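You operate a simulated robot arm through the tools that you are given. There is no shell and no other tool.

You are at the controls of a simulated robot arm. One attempt, no reset.

## Task
Plug the basin, fill it to about the line and wash the caked rammer.
Fine: shut the tap, stand the rammer back on the ledge, then pull the plug and let it drain. Set down upright: wooden hand rammer, basin plug. What is to be rubbed or washed off counts as gone when no trace of it is left.

The check looks at the end state, three seconds after you hand in, the way a careful person would. Anything else that was tipped, shoved, dropped, spilled or broken makes it a failure.

## Robot
A 7-joint arm with a two-finger parallel gripper, fixed in place. Base frame: the origin is at the foot of the arm, x ahead of it, y to its left, z up. Lengths are in mm, angles in rad, forces in N, time in s.
Its first joint turns from -2.897 to 2.897 rad. Payload 1.57 kg.
The tool frame sits at the grasp point between the pads (the TCP): z along the fingers, y along the line on which they close. The tips reach 30 mm beyond it. Largest opening 110 mm; finger width 24, thickness 12; the body of the gripper, 48 by 112 mm, starts 78 mm behind the TCP.
Orientation is told as [roll, pitch, yaw] about the base's x, y, z axes, in that order, counted from this pose: with the fingers straight down and closing along the base's y, the tool's x points along the base's -x, its y along +y and its z along -z.

## Interface
- The arm moves only by the tool play_rows. Its arguments are lists of equal length, an entry for each row: "translation": the shift along the base's x, y, z in mm, a list of three; "rotation": the turn, a rotation vector about the base's x, y, z in rad, a list of three. In form: {"translation": [[tx, ty, tz], ...], "rotation": [[wx, wy, wz], ...]}. A call has 1 to 20 rows; each row is the pose to reach, as a shift and turn from the pose commanded when the call began. "jaw" is the closure in counts, from 0 (fully open) to 255 (shut), set as the call begins (left out, the last holds). Each row takes 0.2 s and may step no farther than 50 mm and 0.15 rad from the row before; otherwise, or with a gripper value out of range, the whole call is refused. Where a pose cannot be reached the arm comes as near as it can. A force on the tool above 60 N (or 10 N above the force at the start of the call, whichever is more), or a blocked arm, ends the call early, and 0.2 s more pass. Each finger travels about 108 mm/s and halts on what it meets, pressing with about 20 N; the grip force reading is that of the motor and also rises with nothing between the fingers. The clock runs only during rows and for 0.2 s after the last one: add rows that repeat a pose to give the fingers time. It gives the time, the measured TCP pose, the force on the tool (base axes), the opening and the grip force at its end, in the units of the frame above (readings bear some noise), with the torque about the TCP (base axes, N m) and any sound that the robot's microphone picked up.
- Cameras (640 x 400 px; columns grow to the right, rows downward): "scene" is fixed at [39.8, -653.4, 1558.9]; the picture's right is [0.74, -0.68, 0.00], its down [-0.33, -0.36, -0.87] and it looks along [0.59, 0.64, -0.49] (base axes); focal length 344 px, centre (320, 200). "wrist" rides on the gripper at [70, 16, -141] in the tool frame; the picture's right is [-0.23, 0.97, 0.00], its down [-0.86, -0.20, -0.48] and it looks along [-0.47, -0.11, 0.88] (tool axes); focal length 222 px, centre (320, 200).
- grab_frame(camera): a new picture of that camera. The clock stands still meanwhile.
- move_column(by): slides the trunk up (or, below 0, down) by that many mm; the arm rides with it, the base frame stays. It gives what a move gives, with no picture.
- pixel_to_xyz(camera, pixels): for up to 12 pixels [column, row] of the newest picture of that camera ("zoom" is the newest enlarged one), the place [x, y, z] in the base frame of the surface seen there, good to about 2 mm, but the place of the scene camera against the robot may be out by one fixed shift of up to 12 mm in any direction. The clock stands still meanwhile.
- inspect(camera, box): a new picture of the part [left, top, right, bottom] of that camera's present view, enlarged. The clock stands still meanwhile.
- close_job(): hands the job in; it is judged then, once.

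Leave the gripper open and the arm clear of the work at the hand-in unless told otherwise.

The tools are called after "Call:" as name(argument=value, ...) on one line, values as JSON. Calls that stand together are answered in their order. play_rows: Moves the arm, as the interface text tells. Its arguments: {"type":"object","properties":{"translation":{"type":"array"},"rotation":{"type":"array"},"jaw":{"type":"number"}},"required":["translation","rotation"]} The other tools are called the same way: move_column (by) slides the trunk up or down; grab_frame (camera) takes a picture; pixel_to_xyz (camera, pixels) gives the place of the surface under pixels of a picture; inspect (camera, box) takes an enlarged picture of a part of a camera's view; close_job () hands the job in.

At the start:

```text
clock: 0.0
ee_pos: [693.0, -18.4, 1316.6]
tool_rot: [-0.001, -0.001, -0.001]
ft_force: [0.3, 0.4, -0.7]
torque: [-0.01, -0.01, 0.04]
gripper_width: 110.0
grip_force: 0.0
trunk travel left (down, up): [-450.0, 160.0]
```

scene: 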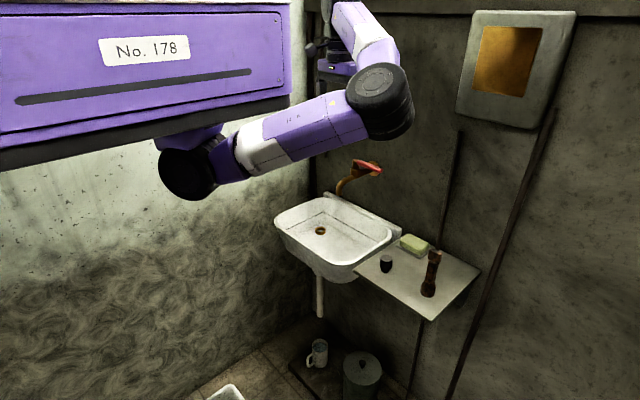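
wrist: 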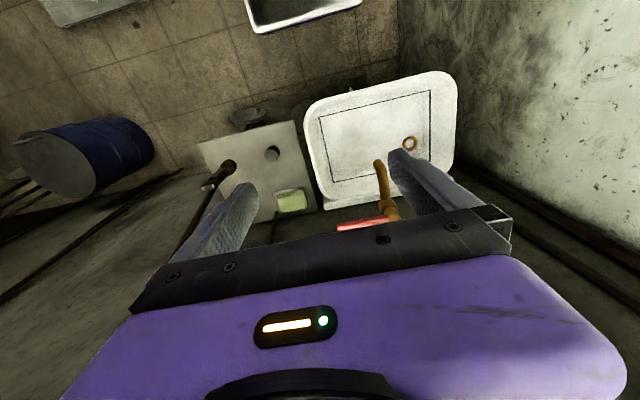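

The scene shows a basin with a brass tap and red lever, and a ledge holding a plug (dark, at 386,263), soap and the rammer (432,272). I'll enlarge these to see the details.

Call:
inspect(camera="scene", box=[260, 140, 420, 240])

Call:
inspect(camera="wrist", box=[180, 60, 500, 260])

Call:
inspect(camera="scene", box=[340, 220, 500, 320])

```text
4.00 times, centred on (340, 190) of scene
```

zoom: 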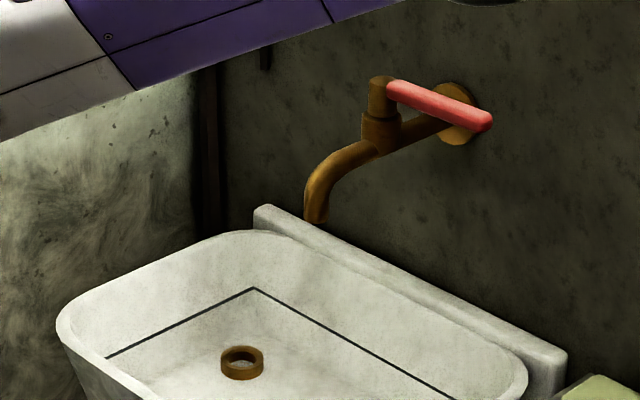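

```text
2.00 times, centred on (340, 160) of wrist
```

zoom: 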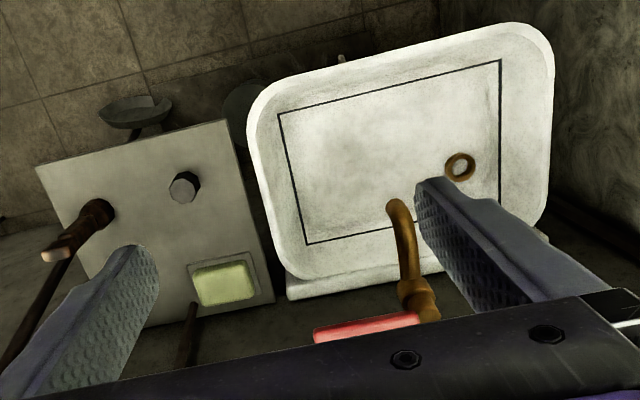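

```text
4.00 times, centred on (420, 270) of scene
```

zoom: 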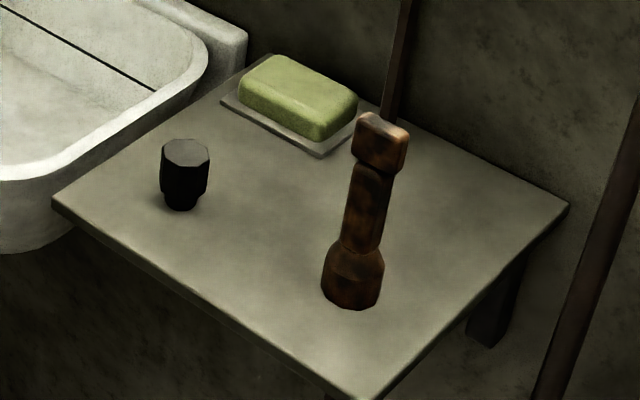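

Now I'll measure positions: ledge corners, plug, rammer and soap in the zoomed picture, and the basin and tap in the scene picture.

Call:
pixel_to_xyz(camera="zoom", pixels=[[185, 150], [182, 205], [380, 130], [400, 168], [368, 205], [350, 300], [385, 250], [60, 200], [370, 390], [562, 205], [250, 270], [300, 90]])

Call:
grab_frame(camera="scene")

Call:
grab_frame(camera="wrist")

Call:
pixel_to_xyz(camera="scene", pixels=[[320, 230], [360, 165], [380, 172], [355, 163], [342, 185], [338, 194], [275, 222], [352, 266], [325, 197], [398, 232], [345, 232], [323, 212]])

Call:
pixel_to_xyz(camera="wrist", pixels=[[229, 167], [206, 185], [272, 153], [290, 200], [409, 143], [380, 165], [389, 208], [345, 225], [380, 222], [320, 97], [428, 90], [333, 181]])

```text
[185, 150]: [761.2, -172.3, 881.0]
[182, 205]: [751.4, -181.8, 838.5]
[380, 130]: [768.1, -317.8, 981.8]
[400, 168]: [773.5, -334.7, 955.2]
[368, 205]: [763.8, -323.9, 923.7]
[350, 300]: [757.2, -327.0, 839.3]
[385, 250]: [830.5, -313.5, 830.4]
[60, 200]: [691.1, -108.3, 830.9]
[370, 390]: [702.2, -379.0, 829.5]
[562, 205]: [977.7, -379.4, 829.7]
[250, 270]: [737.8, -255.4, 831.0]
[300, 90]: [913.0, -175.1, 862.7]
```

```text
taken
```

scene: 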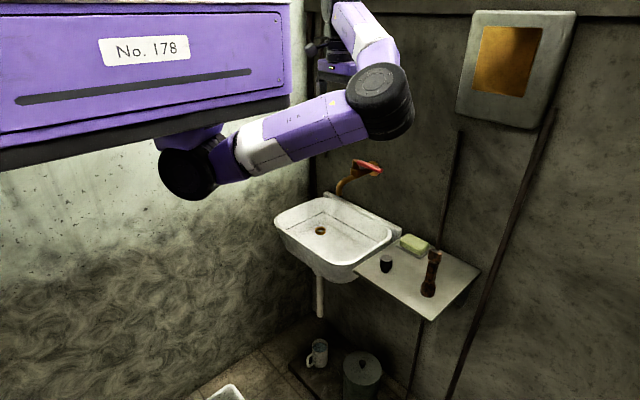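

```text
taken
```

wrist: 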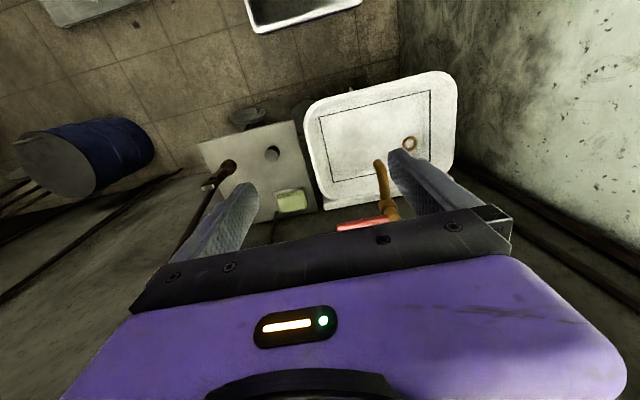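

```text
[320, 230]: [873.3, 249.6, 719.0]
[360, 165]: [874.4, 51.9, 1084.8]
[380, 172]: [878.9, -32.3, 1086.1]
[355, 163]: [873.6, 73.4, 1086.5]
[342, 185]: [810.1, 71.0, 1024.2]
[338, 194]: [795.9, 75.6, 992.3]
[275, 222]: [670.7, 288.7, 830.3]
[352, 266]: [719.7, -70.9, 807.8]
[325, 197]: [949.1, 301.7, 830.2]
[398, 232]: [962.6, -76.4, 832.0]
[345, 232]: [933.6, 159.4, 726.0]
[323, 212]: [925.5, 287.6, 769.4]
```

```text
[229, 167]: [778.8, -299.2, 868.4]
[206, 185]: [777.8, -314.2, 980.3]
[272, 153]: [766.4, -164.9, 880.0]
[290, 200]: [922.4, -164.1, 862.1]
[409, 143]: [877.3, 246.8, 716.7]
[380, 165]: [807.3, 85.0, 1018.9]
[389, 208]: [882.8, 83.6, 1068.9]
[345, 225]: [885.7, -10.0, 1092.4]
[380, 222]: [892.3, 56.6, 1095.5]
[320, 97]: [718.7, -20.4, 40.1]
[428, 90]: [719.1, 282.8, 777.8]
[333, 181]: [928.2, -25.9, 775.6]
```

The positions agree between the two cameras to within about 7 mm. The ledge top is at z≈830, the basin floor at ≈717, its line at ≈775, and the tap lever at z≈1090. The space below the tool at x=693 is clear, so I'll lower the trunk by 200 for a closer look.

Call:
move_column(by=-200)

```text
clock: 2.2
ee_pos: [692.9, -18.2, 1118.4]
tool_rot: [0.0, 0.0, 0.002]
ft_force: [-0.1, -0.1, -0.8]
torque: [0.01, 0.01, 0.02]
gripper_width: 110.2
grip_force: 0.1
trunk travel left (down, up): [-250.0, 360.0]
```

The trunk is down 200. Next I'll shift over the ledge, toward (700, -240), to look at the rammer and plug.

Call:
play_rows(translation=[[0, -45, 0], [0, -90, 0], [0, -135, 0], [0, -180, 0], [0, -220, 0], [0, -220, 0]], rotation=[[0, 0, 0], [0, 0, 0], [0, 0, 0], [0, 0, 0], [0, 0, 0], [0, 0, 0]])

Call:
grab_frame(camera="wrist")

Call:
grab_frame(camera="scene")

```text
clock: 3.6
ee_pos: [692.9, -241.3, 1116.4]
tool_rot: [0.002, 0.001, -0.001]
ft_force: [0.4, 0.1, 0.0]
torque: [-0.01, 0.0, -0.01]
gripper_width: 110.1
grip_force: 0.1
trunk travel left (down, up): [-250.0, 360.0]
```

```text
taken
```

wrist: 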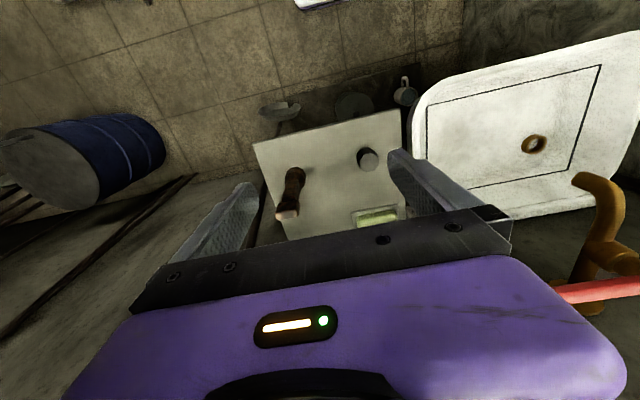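

```text
taken
```

scene: 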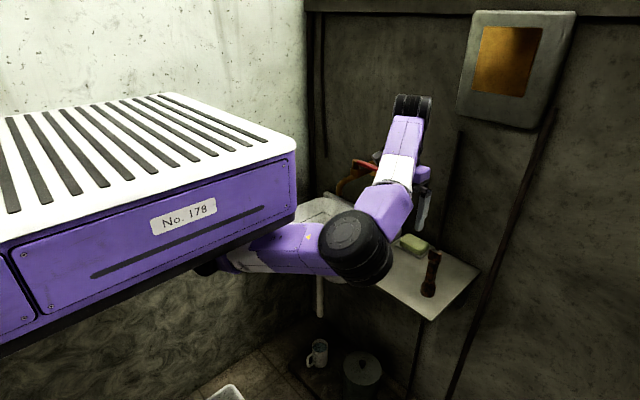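

I'll enlarge the wrist view of the ledge to look at the dirt on the rammer, and measure the plug, rammer, drain and tap.

Call:
inspect(camera="wrist", box=[240, 100, 440, 225])

Call:
inspect(camera="scene", box=[395, 235, 475, 305])

Call:
pixel_to_xyz(camera="wrist", pixels=[[369, 159], [360, 157], [378, 161], [368, 168], [296, 172], [285, 215], [303, 172], [286, 172], [534, 144], [585, 180], [612, 255], [622, 287]])

```text
3.20 times, centred on (340, 162) of wrist
```

zoom: 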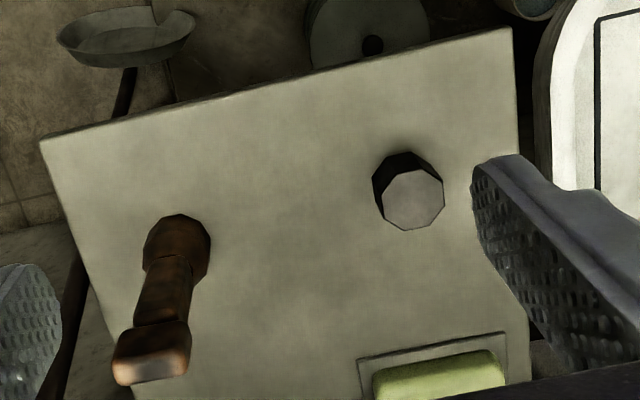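

```text
5.71 times, centred on (435, 270) of scene
```

zoom: 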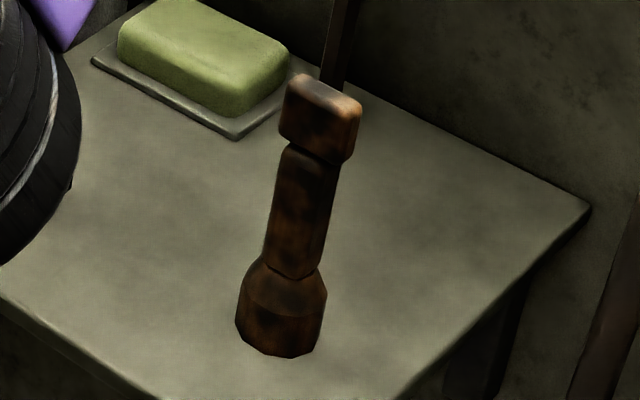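

```text
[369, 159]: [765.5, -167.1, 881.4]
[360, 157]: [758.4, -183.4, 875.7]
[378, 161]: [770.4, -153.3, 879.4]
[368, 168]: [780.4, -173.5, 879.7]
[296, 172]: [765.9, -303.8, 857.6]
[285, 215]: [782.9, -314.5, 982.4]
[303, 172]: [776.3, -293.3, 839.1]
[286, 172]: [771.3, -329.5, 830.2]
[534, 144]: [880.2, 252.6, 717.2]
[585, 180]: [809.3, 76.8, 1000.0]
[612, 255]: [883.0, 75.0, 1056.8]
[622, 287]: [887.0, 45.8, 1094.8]
```

The plug's top is near (769, -168, 880). Its lower part is narrower. I'll move closer, to about (720, -168, 980), and refine its centre before grasping.

Call:
play_rows(translation=[[10, 30, -40], [20, 60, -80], [27, 73, -120], [27, 73, -140], [27, 73, -140]], rotation=[[0, 0, 0], [0, 0, 0], [0, 0, 0], [0, 0, 0], [0, 0, 0]])

Call:
grab_frame(camera="wrist")

```text
refused: row 1 steps farther than a row can; nothing moved
```

```text
taken
```

wrist: 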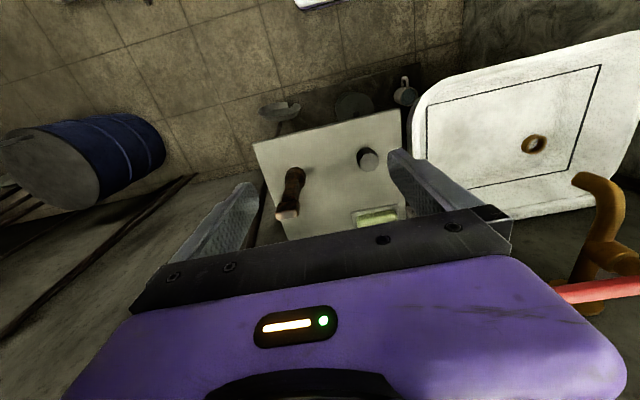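

The first step was 51 mm, over the limit, so the call was refused. I'll split it into smaller steps.

Call:
play_rows(translation=[[6, 20, -30], [12, 40, -60], [20, 60, -90], [27, 73, -120], [27, 73, -140], [27, 73, -140]], rotation=[[0, 0, 0], [0, 0, 0], [0, 0, 0], [0, 0, 0], [0, 0, 0], [0, 0, 0]])

Call:
grab_frame(camera="wrist")

```text
clock: 5.0
ee_pos: [722.5, -165.4, 975.8]
tool_rot: [-0.001, 0.001, 0.0]
ft_force: [0.7, 0.0, 0.4]
torque: [-0.02, -0.01, -0.03]
gripper_width: 109.7
grip_force: 0.1
trunk travel left (down, up): [-250.0, 360.0]
```

```text
taken
```

wrist: 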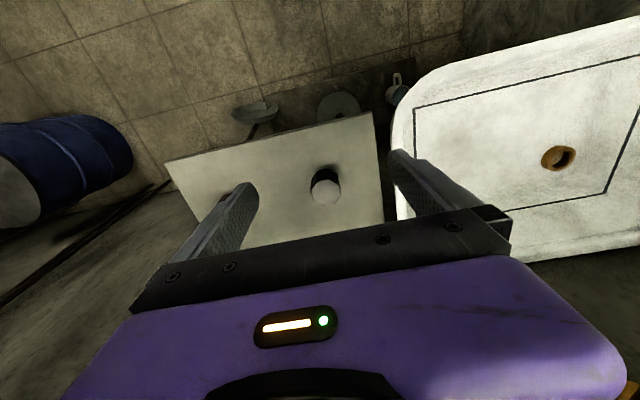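

The plug is in view at (326,190). I'll enlarge it for its edges.

Call:
inspect(camera="wrist", box=[286, 155, 366, 215])

Call:
pixel_to_xyz(camera="wrist", pixels=[[326, 192], [314, 192], [339, 192], [326, 182], [326, 203], [325, 168], [317, 175], [560, 158], [558, 200], [622, 110], [606, 190], [480, 170]])

```text
6.67 times, centred on (326, 185) of wrist
```

zoom: 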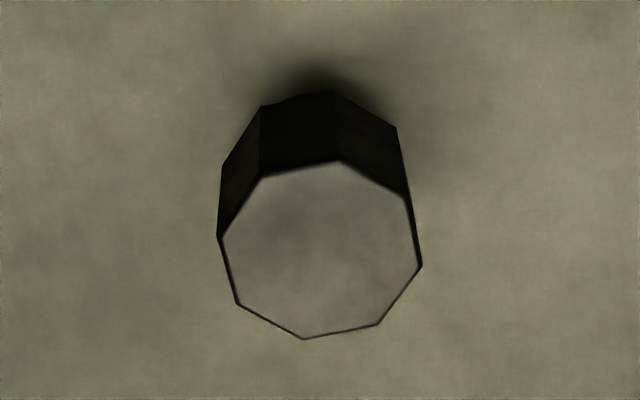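

```text
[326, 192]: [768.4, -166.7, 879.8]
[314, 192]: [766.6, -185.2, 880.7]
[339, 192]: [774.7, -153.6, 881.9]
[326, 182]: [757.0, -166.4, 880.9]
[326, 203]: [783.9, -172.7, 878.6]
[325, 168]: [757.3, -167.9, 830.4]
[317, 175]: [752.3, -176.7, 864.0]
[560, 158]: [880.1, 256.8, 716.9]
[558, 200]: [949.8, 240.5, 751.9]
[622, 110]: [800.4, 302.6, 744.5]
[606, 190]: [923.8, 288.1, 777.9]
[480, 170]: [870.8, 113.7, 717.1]
```

The plug top's centre is at about (769, -168.5, 880), and it's about 31 mm across. I'll move over it, descend to TCP z≈878, and then close.

Call:
play_rows(translation=[[25, -3, 0], [47, -3, 0], [47, -3, -30], [47, -3, -60], [47, -3, -85], [47, -3, -98], [47, -3, -98]], rotation=[[0, 0, 0], [0, 0, 0], [0, 0, 0], [0, 0, 0], [0, 0, 0], [0, 0, 0], [0, 0, 0]])

Call:
grab_frame(camera="wrist")

```text
clock: 6.6
ee_pos: [768.7, -168.8, 879.5]
tool_rot: [0.001, 0.001, 0.0]
ft_force: [0.5, -0.2, 0.8]
torque: [-0.01, -0.02, -0.01]
gripper_width: 110.0
grip_force: 0.0
trunk travel left (down, up): [-250.0, 360.0]
```

```text
taken
```

wrist: 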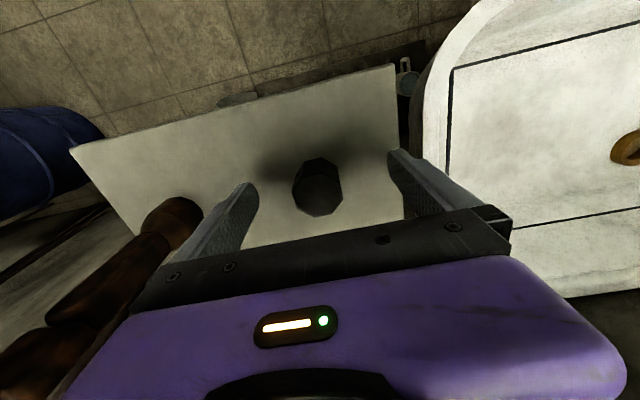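

The plug sits between the fingers, at (318,190), and nothing else is near. Now I'll close on it.

Call:
play_rows(translation=[[0, 0, 0], [0, 0, 0], [0, 0, 0], [0, 0, 0]], rotation=[[0, 0, 0], [0, 0, 0], [0, 0, 0], [0, 0, 0]], jaw=255)

Call:
inspect(camera="wrist", box=[220, 100, 420, 260])

```text
clock: 7.6
ee_pos: [767.0, -168.7, 879.3]
tool_rot: [0.0, 0.001, 0.0]
ft_force: [-0.2, -1.5, -0.1]
torque: [0.0, 0.03, -0.02]
gripper_width: 34.6
grip_force: 20.0
trunk travel left (down, up): [-250.0, 360.0]
```

```text
2.50 times, centred on (320, 180) of wrist
```

zoom: 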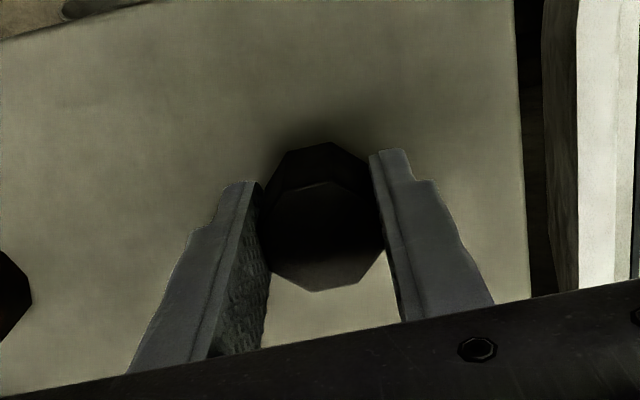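

I have the plug: opening 34.6 mm, force 20 N. I'll lift it, draw back to x≈700 to clear the tap, and cross over to the basin.

Call:
play_rows(translation=[[0, 0, 20], [0, 0, 50], [0, 0, 90], [-25, 10, 110], [-50, 40, 110], [-69, 80, 110], [-69, 125, 110], [-69, 170, 110], [-69, 215, 110], [-69, 260, 110], [-69, 305, 110], [-69, 350, 110], [-69, 380, 110], [-69, 380, 110]], rotation=[[0, 0, 0], [0, 0, 0], [0, 0, 0], [0, 0, 0], [0, 0, 0], [0, 0, 0], [0, 0, 0], [0, 0, 0], [0, 0, 0], [0, 0, 0], [0, 0, 0], [0, 0, 0], [0, 0, 0], [0, 0, 0]])

Call:
grab_frame(camera="wrist")

Call:
grab_frame(camera="scene")

```text
clock: 10.6
ee_pos: [696.9, 211.1, 989.8]
tool_rot: [0.0, 0.0, 0.002]
ft_force: [-0.5, 0.0, 0.3]
torque: [0.01, -0.01, 0.0]
gripper_width: 34.6
grip_force: 19.8
trunk travel left (down, up): [-250.0, 360.0]
```

```text
taken
```

wrist: 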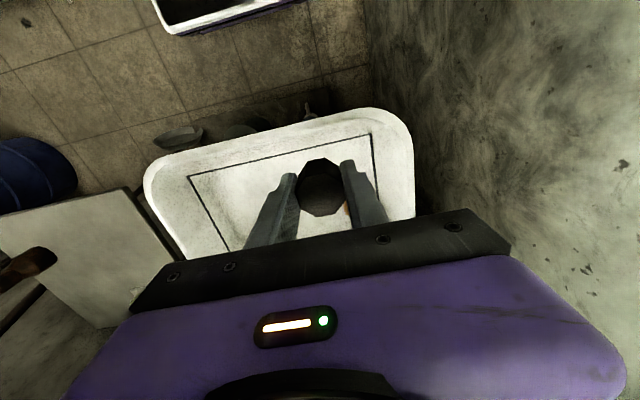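

```text
taken
```

scene: 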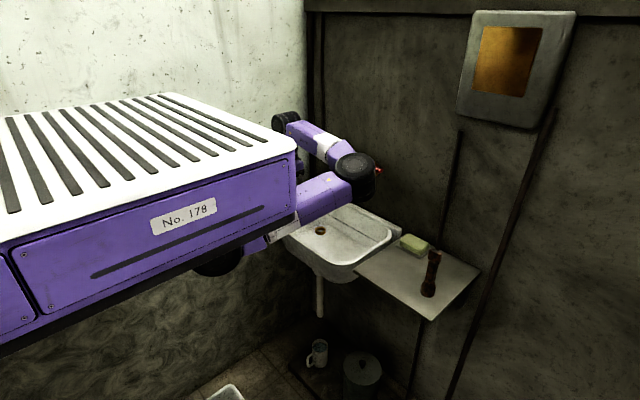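

The plug and right finger hide the drain. I'll shift about 100 mm to -y so the drain shows to the right of the fingers.

Call:
play_rows(translation=[[0, -45, 0], [0, -90, 0], [0, -110, 0], [0, -110, 0]], rotation=[[0, 0, 0], [0, 0, 0], [0, 0, 0], [0, 0, 0]])

Call:
inspect(camera="wrist", box=[360, 130, 480, 220])

Call:
grab_frame(camera="wrist")

```text
clock: 11.6
ee_pos: [698.0, 100.6, 990.5]
tool_rot: [0.0, 0.0, 0.0]
ft_force: [-0.4, 0.5, -1.3]
torque: [-0.02, 0.02, 0.05]
gripper_width: 34.6
grip_force: 20.2
trunk travel left (down, up): [-250.0, 360.0]
```

```text
4.44 times, centred on (420, 175) of wrist
```

zoom: 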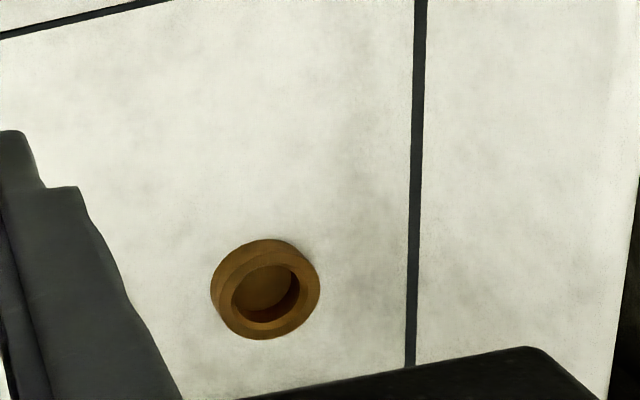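

```text
taken
```

wrist: 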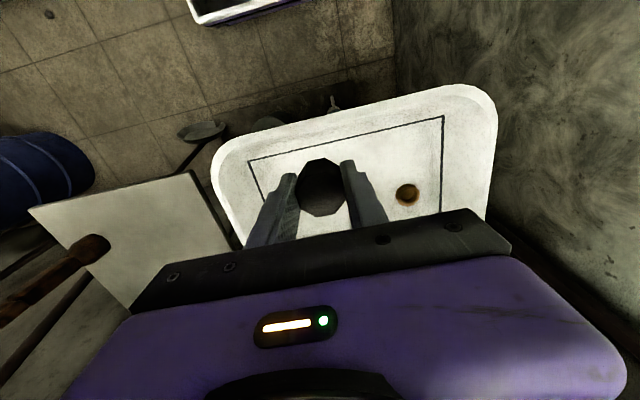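

The drain is a raised brass collar. In the zoomed picture its opening is centred near (267,293). I'll measure its rim and floor points.

Call:
inspect(camera="wrist", box=[360, 130, 480, 220])

Call:
pixel_to_xyz(camera="zoom", pixels=[[225, 300], [312, 285], [263, 260], [268, 330], [245, 318], [300, 310], [265, 290], [150, 250], [350, 330], [560, 300], [410, 200], [620, 200]])

```text
4.44 times, centred on (420, 175) of wrist
```

zoom: 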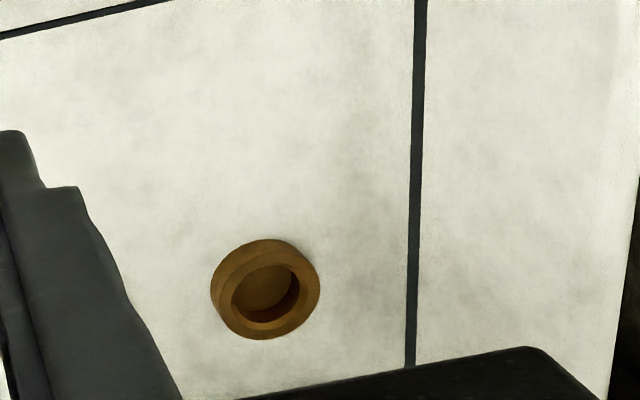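

```text
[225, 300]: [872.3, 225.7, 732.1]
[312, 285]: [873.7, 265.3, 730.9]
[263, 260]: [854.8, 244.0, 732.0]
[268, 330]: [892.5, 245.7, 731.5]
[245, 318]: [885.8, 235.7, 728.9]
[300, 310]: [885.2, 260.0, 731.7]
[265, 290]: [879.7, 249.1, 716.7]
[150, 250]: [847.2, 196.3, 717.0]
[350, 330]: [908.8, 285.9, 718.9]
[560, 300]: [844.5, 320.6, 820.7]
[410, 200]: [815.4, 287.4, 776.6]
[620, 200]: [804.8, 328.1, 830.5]
```

The collar's centre is about (874, 245.5), its top at z≈731.5 and the floor at 717. I'll check the side wall, basin walls and back wall for clearance before moving in.

Call:
pixel_to_xyz(camera="wrist", pixels=[[520, 200], [480, 100], [465, 120], [455, 130], [450, 105], [320, 185], [470, 180], [340, 125], [345, 140], [240, 170], [225, 160], [440, 190]])

Call:
inspect(camera="wrist", box=[280, 140, 360, 230])

```text
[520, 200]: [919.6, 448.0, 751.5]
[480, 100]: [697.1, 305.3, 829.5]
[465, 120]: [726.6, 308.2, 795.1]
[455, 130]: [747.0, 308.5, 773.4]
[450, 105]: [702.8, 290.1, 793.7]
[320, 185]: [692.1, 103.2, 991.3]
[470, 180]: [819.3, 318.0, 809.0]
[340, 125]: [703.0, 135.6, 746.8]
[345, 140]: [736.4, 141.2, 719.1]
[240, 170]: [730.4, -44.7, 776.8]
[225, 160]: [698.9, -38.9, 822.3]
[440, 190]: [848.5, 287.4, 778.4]
```

```text
4.44 times, centred on (320, 185) of wrist
```

zoom: 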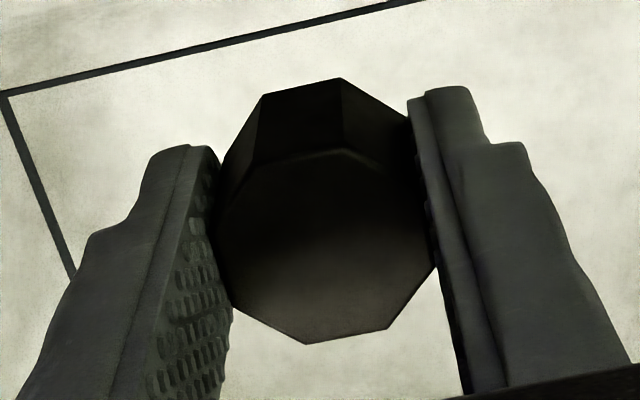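

There's plenty of room: the side wall is at y≈448 and the basin wall at y≈308 at mid-height. The plug is centred in the fingers, about 1 mm ahead of the TCP. I'll go to (873, 245.5) above the drain and come down to z≈830 to check alignment.

Call:
play_rows(translation=[[0, 45, 0], [0, 90, 0], [0, 130, 0], [20, 144, 0], [60, 144, 0], [100, 144, 0], [140, 144, 0], [175, 144, 0], [175, 144, -40], [175, 144, -80], [175, 144, -120], [175, 144, -158], [175, 144, -158]], rotation=[[0, 0, 0], [0, 0, 0], [0, 0, 0], [0, 0, 0], [0, 0, 0], [0, 0, 0], [0, 0, 0], [0, 0, 0], [0, 0, 0], [0, 0, 0], [0, 0, 0], [0, 0, 0], [0, 0, 0]])

Call:
grab_frame(camera="wrist")

Call:
grab_frame(camera="scene")

```text
clock: 14.4
ee_pos: [873.4, 243.5, 833.1]
tool_rot: [0.0, 0.0, 0.001]
ft_force: [0.3, -0.4, -0.3]
torque: [0.0, 0.0, 0.03]
gripper_width: 34.6
grip_force: 20.2
trunk travel left (down, up): [-250.0, 360.0]
```

```text
taken
```

wrist: 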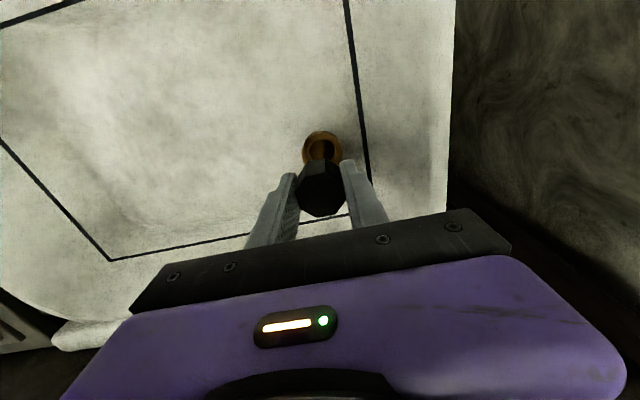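

```text
taken
```

scene: 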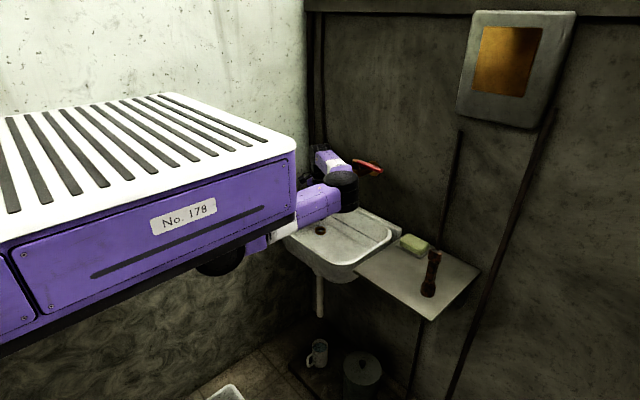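

The collar shows at about (322,150), with the plug in front of it. I'll enlarge to check alignment.

Call:
inspect(camera="wrist", box=[272, 120, 368, 220])

Call:
pixel_to_xyz(camera="zoom", pixels=[[258, 110], [400, 110], [325, 70], [325, 115], [390, 90], [270, 90]])

```text
4.00 times, centred on (320, 170) of wrist
```

zoom: 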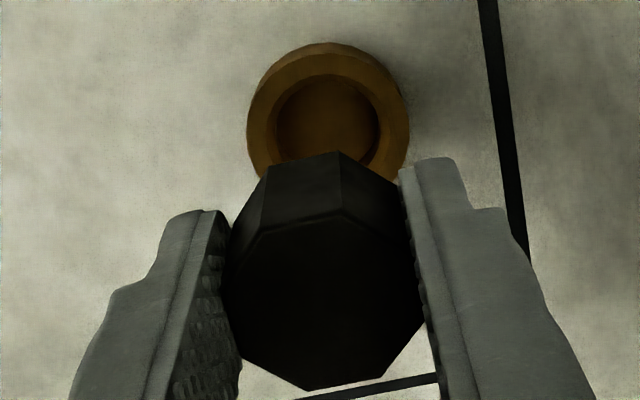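

```text
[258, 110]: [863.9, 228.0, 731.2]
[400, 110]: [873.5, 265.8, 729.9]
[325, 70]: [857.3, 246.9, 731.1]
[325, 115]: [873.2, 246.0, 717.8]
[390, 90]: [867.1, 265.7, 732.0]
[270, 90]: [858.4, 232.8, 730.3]
```

Everything is aligned to within about 1.5 mm. I'll descend to just above the collar, TCP z≈785 so the plug's bottom is at ≈736, with a 1 mm shift to +y.

Call:
play_rows(translation=[[0, 1, -15], [0, 1, -30], [0, 1, -40], [0, 1, -45], [0, 1, -45]], rotation=[[0, 0, 0], [0, 0, 0], [0, 0, 0], [0, 0, 0], [0, 0, 0]])

Call:
inspect(camera="wrist", box=[272, 120, 368, 220])

Call:
inspect(camera="scene", box=[280, 190, 360, 250])

```text
clock: 15.6
ee_pos: [874.1, 248.4, 798.8]
tool_rot: [0.005, -0.018, 0.002]
ft_force: [-0.8, 0.2, -0.5]
torque: [-0.04, 0.0, 0.0]
gripper_width: 34.4
grip_force: 19.6
trunk travel left (down, up): [-250.0, 360.0]
```

```text
4.00 times, centred on (320, 170) of wrist
```

zoom: 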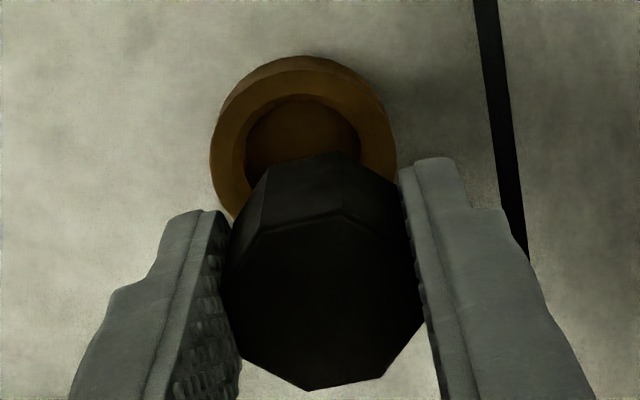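

```text
6.67 times, centred on (320, 220) of scene
```

zoom: 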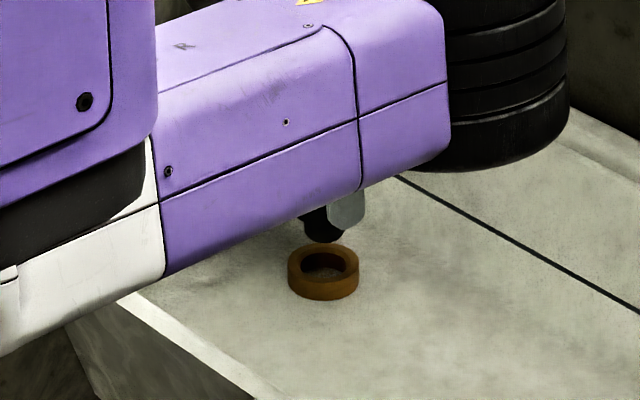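

The arm couldn't get lower than 799, because the trunk is too high. I'll raise the tool by 150 mm, then lower the trunk by 130 mm to bring the workspace down.

Call:
play_rows(translation=[[0, 0, 40], [0, 0, 80], [0, 0, 120], [0, 0, 160], [0, 0, 160]], rotation=[[0, 0, 0], [0, 0, 0], [0, 0, 0], [0, 0, 0], [0, 0, 0]])

Call:
grab_frame(camera="scene")

```text
clock: 16.8
ee_pos: [871.7, 246.8, 946.6]
tool_rot: [-0.001, 0.002, -0.001]
ft_force: [0.7, -0.3, -0.6]
torque: [-0.03, 0.04, 0.0]
gripper_width: 34.4
grip_force: 19.2
trunk travel left (down, up): [-250.0, 360.0]
```

```text
taken
```

scene: 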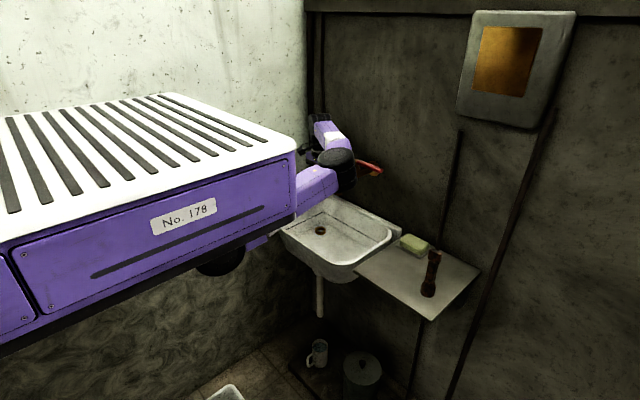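

The path is clear below. I'll lower the trunk by 110, which brings the TCP to z≈836.

Call:
move_column(by=-110)

Call:
grab_frame(camera="scene")

Call:
inspect(camera="wrist", box=[272, 120, 368, 220])

```text
clock: 18.2
ee_pos: [871.3, 246.2, 837.1]
tool_rot: [-0.001, -0.001, 0.0]
ft_force: [0.2, 2.0, -0.2]
torque: [0.02, 0.02, -0.02]
gripper_width: 34.3
grip_force: 19.8
trunk travel left (down, up): [-140.0, 470.0]
```

```text
taken
```

scene: 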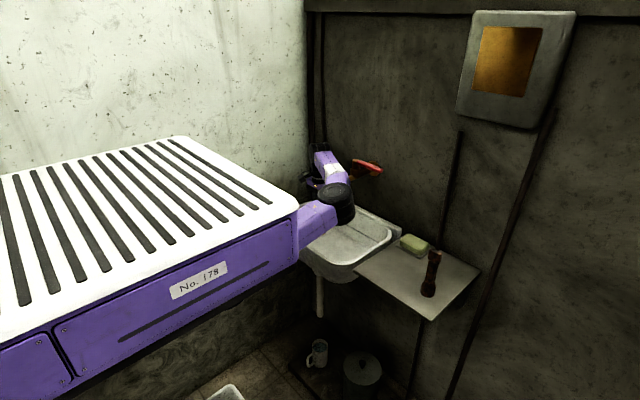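

```text
4.00 times, centred on (320, 170) of wrist
```

zoom: 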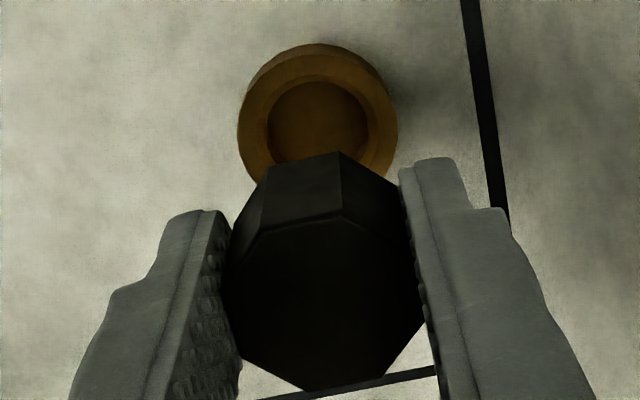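

By my computation the ring's centre lies (+0.7, -1) mm from the TCP, so the plug is practically over it. I'll descend 50 mm with a -1 mm correction in y.

Call:
play_rows(translation=[[0, -1, -15], [0, -1, -30], [0, -1, -40], [0, -1, -48], [0, -1, -48]], rotation=[[0, 0, 0], [0, 0, 0], [0, 0, 0], [0, 0, 0], [0, 0, 0]])

Call:
inspect(camera="wrist", box=[272, 120, 368, 220])

Call:
inspect(camera="scene", box=[290, 190, 370, 250])

```text
clock: 19.6
ee_pos: [873.0, 253.4, 816.7]
tool_rot: [0.014, -0.047, 0.013]
ft_force: [0.0, 0.6, -1.1]
torque: [-0.03, 0.01, 0.0]
gripper_width: 34.5
grip_force: 20.2
trunk travel left (down, up): [-140.0, 470.0]
stopped in row 5: the arm was blocked; the commanded pose is now the measured one
```

```text
4.00 times, centred on (320, 170) of wrist
```

zoom: 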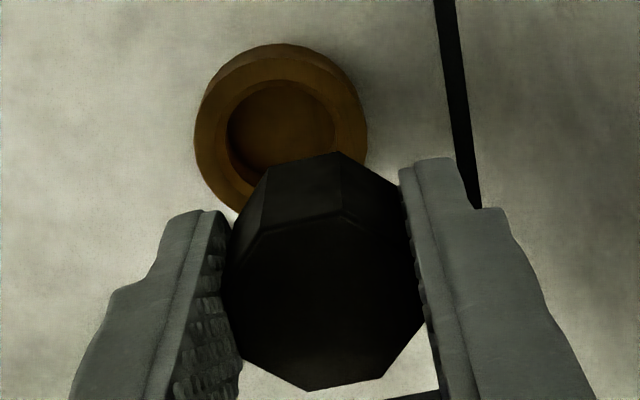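

```text
6.67 times, centred on (330, 220) of scene
```

zoom: 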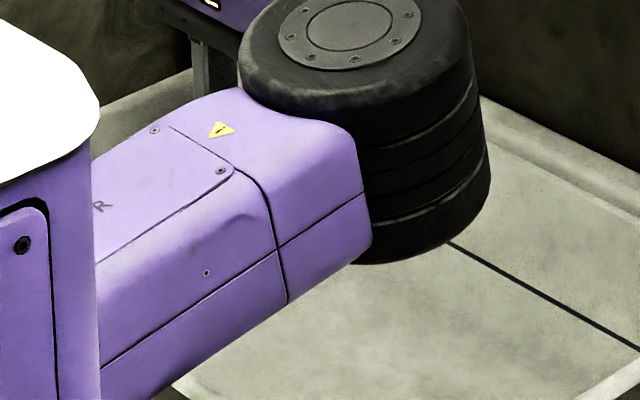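

The arm was blocked without any force on the tool. It may be a joint limit or a link touching something. I'll measure where the visible links are.

Call:
grab_frame(camera="scene")

Call:
pixel_to_xyz(camera="scene", pixels=[[338, 195], [345, 220], [320, 215], [310, 235], [300, 250], [325, 165], [285, 225], [200, 160], [260, 270], [100, 370], [310, 180], [350, 205]])

```text
taken
```

scene: 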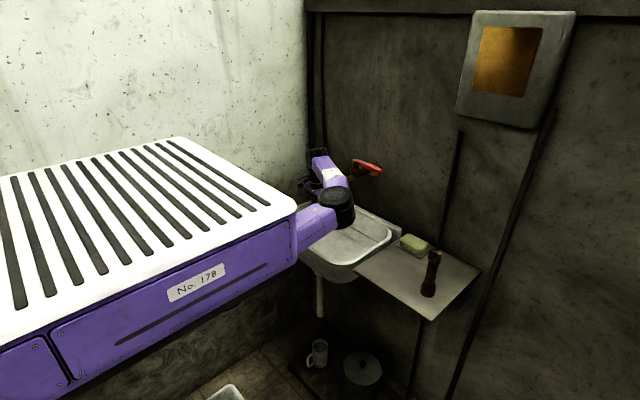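

```text
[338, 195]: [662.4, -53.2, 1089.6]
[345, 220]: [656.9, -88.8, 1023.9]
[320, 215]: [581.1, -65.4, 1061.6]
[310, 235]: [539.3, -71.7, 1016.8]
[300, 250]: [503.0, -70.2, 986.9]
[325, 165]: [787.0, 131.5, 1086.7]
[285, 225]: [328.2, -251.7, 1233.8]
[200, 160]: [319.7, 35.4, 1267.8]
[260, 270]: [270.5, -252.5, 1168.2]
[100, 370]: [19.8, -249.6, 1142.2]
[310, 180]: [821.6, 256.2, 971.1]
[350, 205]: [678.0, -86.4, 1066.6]
```

The elbow is at about (665,-70,1050), and the forearm passes near the tap. I'll zoom in there.

Call:
inspect(camera="scene", box=[285, 135, 405, 235])

```text
4.00 times, centred on (345, 185) of scene
```

zoom: 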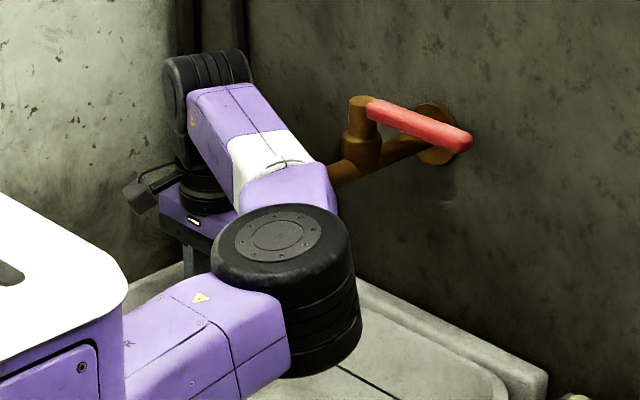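

The forearm appears to be right against the tap spout. I'll back straight up to release it and look again before choosing another trunk height.

Call:
play_rows(translation=[[0, -2, 20], [0, -4, 50], [0, -6, 90], [0, -7, 120], [0, -7, 120]], rotation=[[0, 0, 0], [0, 0.02, 0], [-0.01, 0.047, -0.01], [-0.014, 0.047, -0.013], [-0.014, 0.047, -0.013]])

Call:
inspect(camera="scene", box=[285, 115, 405, 235])

```text
clock: 20.8
ee_pos: [876.4, 244.4, 929.1]
tool_rot: [-0.006, 0.013, -0.004]
ft_force: [-0.7, -0.9, -1.5]
torque: [0.0, 0.0, -0.02]
gripper_width: 34.6
grip_force: 20.2
trunk travel left (down, up): [-140.0, 470.0]
```

```text
3.33 times, centred on (345, 175) of scene
```

zoom: 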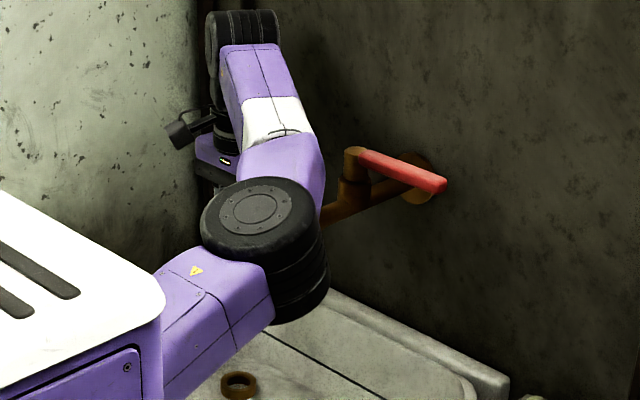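

The tool is free again. I'll measure the forearm and wrist joint heights from this view.

Call:
pixel_to_xyz(camera="zoom", pixels=[[240, 30], [240, 15], [255, 70], [280, 120], [305, 165], [322, 190], [260, 210], [300, 290], [300, 230], [225, 160], [225, 130], [190, 280]])

```text
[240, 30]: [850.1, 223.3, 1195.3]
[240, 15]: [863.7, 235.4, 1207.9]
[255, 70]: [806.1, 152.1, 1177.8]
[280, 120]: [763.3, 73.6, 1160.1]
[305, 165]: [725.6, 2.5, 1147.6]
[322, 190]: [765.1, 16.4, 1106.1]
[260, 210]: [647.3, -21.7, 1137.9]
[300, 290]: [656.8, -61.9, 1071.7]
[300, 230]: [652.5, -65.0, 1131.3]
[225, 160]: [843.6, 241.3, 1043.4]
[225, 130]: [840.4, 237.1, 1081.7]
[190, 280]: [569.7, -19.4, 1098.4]
```

The wrist drum is about 230 mm above the TCP. The forearm's underside, over y≈76, comes down onto the spout when the trunk is low. So the trunk must be higher for this reach, and I'll raise it by 250.

Call:
move_column(by=250)

Call:
play_rows(translation=[[-2, 1, -45], [-2, 1, -90], [-2, 1, -135], [-2, 1, -180], [-2, 1, -225], [-2, 1, -270], [-2, 1, -300], [-2, 1, -320], [-2, 1, -320]], rotation=[[0.006, -0.013, 0.004], [0.006, -0.013, 0.004], [0.006, -0.013, 0.004], [0.006, -0.013, 0.004], [0.006, -0.013, 0.004], [0.006, -0.013, 0.004], [0.006, -0.013, 0.004], [0.006, -0.013, 0.004], [0.006, -0.013, 0.004]])

Call:
grab_frame(camera="scene")

```text
clock: 23.4
ee_pos: [877.6, 243.7, 1178.9]
tool_rot: [-0.004, 0.013, -0.006]
ft_force: [-0.4, 0.8, -0.3]
torque: [-0.02, 0.0, -0.03]
gripper_width: 34.5
grip_force: 19.8
trunk travel left (down, up): [-390.0, 220.0]
```

```text
clock: 25.4
ee_pos: [873.5, 246.6, 857.7]
tool_rot: [0.001, 0.002, 0.001]
ft_force: [-0.4, 0.2, -0.7]
torque: [-0.03, 0.0, 0.0]
gripper_width: 34.6
grip_force: 19.8
trunk travel left (down, up): [-390.0, 220.0]
```

```text
taken
```

scene: 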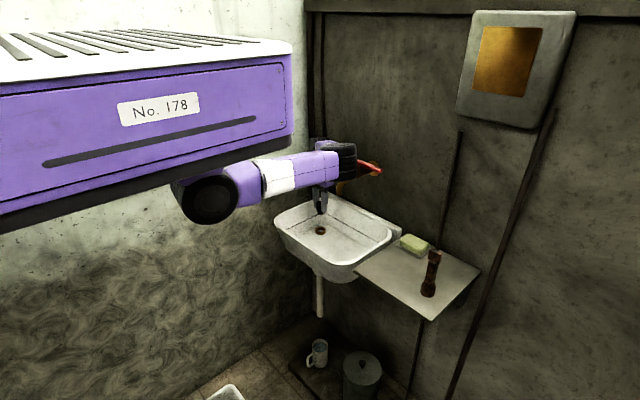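

The pose is reached cleanly at z=857.7. I'll check the clearance between the arm and tap.

Call:
inspect(camera="scene", box=[285, 115, 405, 235])

Call:
pixel_to_xyz(camera="zoom", pixels=[[200, 160], [200, 200], [235, 130], [240, 200], [255, 120], [265, 180], [150, 150], [150, 210], [240, 220], [60, 180], [215, 280], [240, 115]])

Call:
inspect(camera="wrist", box=[272, 120, 368, 220])

```text
3.33 times, centred on (345, 175) of scene
```

zoom: 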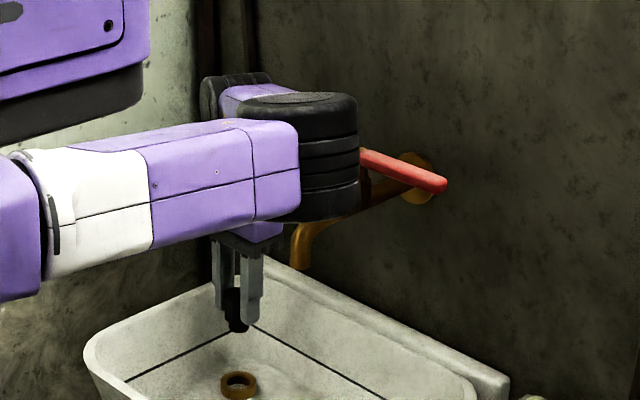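

```text
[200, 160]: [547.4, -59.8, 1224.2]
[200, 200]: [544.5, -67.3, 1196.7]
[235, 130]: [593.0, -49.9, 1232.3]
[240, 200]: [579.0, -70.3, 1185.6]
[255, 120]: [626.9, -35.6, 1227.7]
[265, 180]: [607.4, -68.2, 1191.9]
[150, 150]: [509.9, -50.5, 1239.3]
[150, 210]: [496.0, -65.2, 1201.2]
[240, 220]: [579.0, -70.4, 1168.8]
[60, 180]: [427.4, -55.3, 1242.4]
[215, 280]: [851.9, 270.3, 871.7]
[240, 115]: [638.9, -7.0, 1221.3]
```

```text
4.00 times, centred on (320, 170) of wrist
```

zoom: 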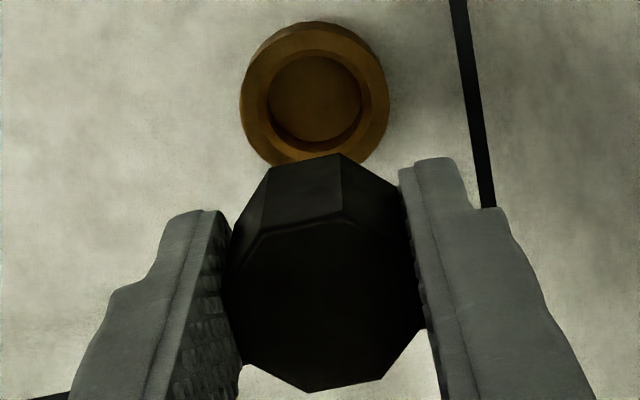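

The elbow is now about 185 mm higher and clear of the tap, but the forearm would still come close at z=766. I'll raise the trunk another 90, then descend with a (-2, -1) mm correction toward the ring's centre.

Call:
move_column(by=90)

Call:
play_rows(translation=[[-2, -1, -40], [-2, -1, -80], [-2, -1, -110], [-2, -1, -130], [-2, -1, -130]], rotation=[[0, 0, 0], [0, 0, 0], [0, 0, 0], [0, 0, 0], [0, 0, 0]])

Call:
inspect(camera="wrist", box=[272, 120, 368, 220])

Call:
inspect(camera="scene", box=[285, 115, 405, 235])

```text
clock: 26.6
ee_pos: [875.0, 246.3, 946.9]
tool_rot: [0.002, 0.002, 0.001]
ft_force: [0.4, -0.5, -0.1]
torque: [0.0, 0.01, 0.02]
gripper_width: 34.6
grip_force: 20.1
trunk travel left (down, up): [-480.0, 130.0]
```

```text
clock: 27.8
ee_pos: [873.3, 245.0, 817.2]
tool_rot: [0.003, 0.002, 0.0]
ft_force: [0.0, 0.2, -1.6]
torque: [-0.01, 0.02, -0.01]
gripper_width: 34.4
grip_force: 20.5
trunk travel left (down, up): [-480.0, 130.0]
```

```text
4.00 times, centred on (320, 170) of wrist
```

zoom: 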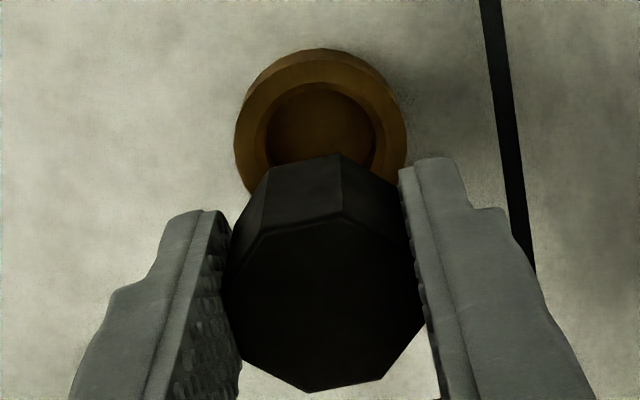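

```text
3.33 times, centred on (345, 175) of scene
```

zoom: 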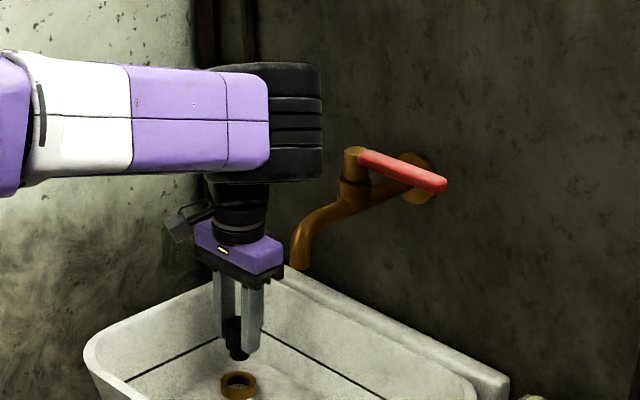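

The arm is clear of the tap now. I'll refine the ring's centre with rim points in this zoomed view.

Call:
inspect(camera="wrist", box=[272, 120, 368, 220])

Call:
pixel_to_xyz(camera="zoom", pixels=[[245, 140], [395, 140], [320, 72], [255, 105], [385, 105], [250, 120], [390, 120], [240, 150], [402, 150], [335, 156], [320, 300], [300, 72]])

```text
4.00 times, centred on (320, 170) of wrist
```

zoom: 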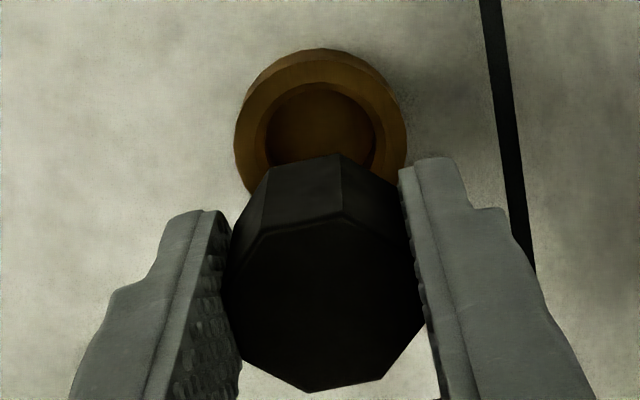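

```text
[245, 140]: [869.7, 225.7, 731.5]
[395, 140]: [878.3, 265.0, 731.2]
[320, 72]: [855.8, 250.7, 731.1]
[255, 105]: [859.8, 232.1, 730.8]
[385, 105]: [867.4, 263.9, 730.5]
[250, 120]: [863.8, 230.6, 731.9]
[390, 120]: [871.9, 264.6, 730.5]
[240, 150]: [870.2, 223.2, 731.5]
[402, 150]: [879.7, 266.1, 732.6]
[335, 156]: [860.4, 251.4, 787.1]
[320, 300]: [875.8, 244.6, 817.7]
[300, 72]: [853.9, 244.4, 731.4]
```

The ring's centre is about (874.5, 245) and the plug's about (876.3, 245.3), so I'll shift -1.7 in x. Then I'll lower to z≈787, with the stub just above the collar.

Call:
play_rows(translation=[[-1.7, -0.3, -10], [-1.7, -0.3, -20], [-1.7, -0.3, -28], [-1.7, -0.3, -28]], rotation=[[0, 0, 0], [0, 0, 0], [0, 0, 0], [0, 0, 0]])

Call:
inspect(camera="wrist", box=[272, 120, 368, 220])

Call:
inspect(camera="scene", box=[300, 190, 350, 240])

```text
clock: 28.8
ee_pos: [871.3, 244.8, 789.9]
tool_rot: [0.001, -0.001, 0.0]
ft_force: [-0.1, -0.2, -1.0]
torque: [-0.02, -0.01, -0.02]
gripper_width: 34.6
grip_force: 20.1
trunk travel left (down, up): [-480.0, 130.0]
```

```text
4.00 times, centred on (320, 170) of wrist
```

zoom: 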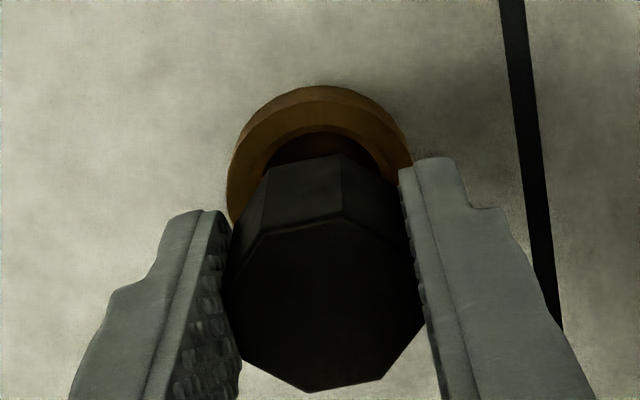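

```text
8.00 times, centred on (325, 215) of scene
```

zoom: 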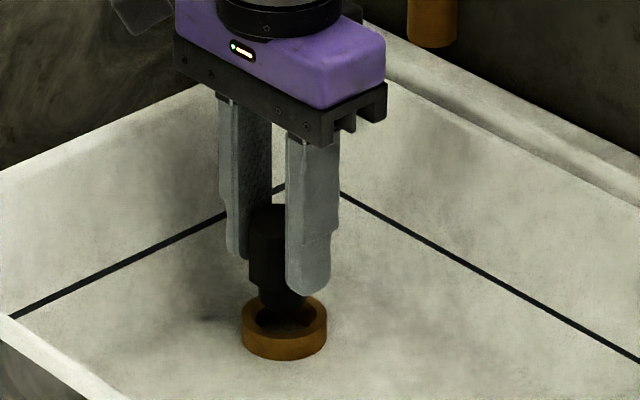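

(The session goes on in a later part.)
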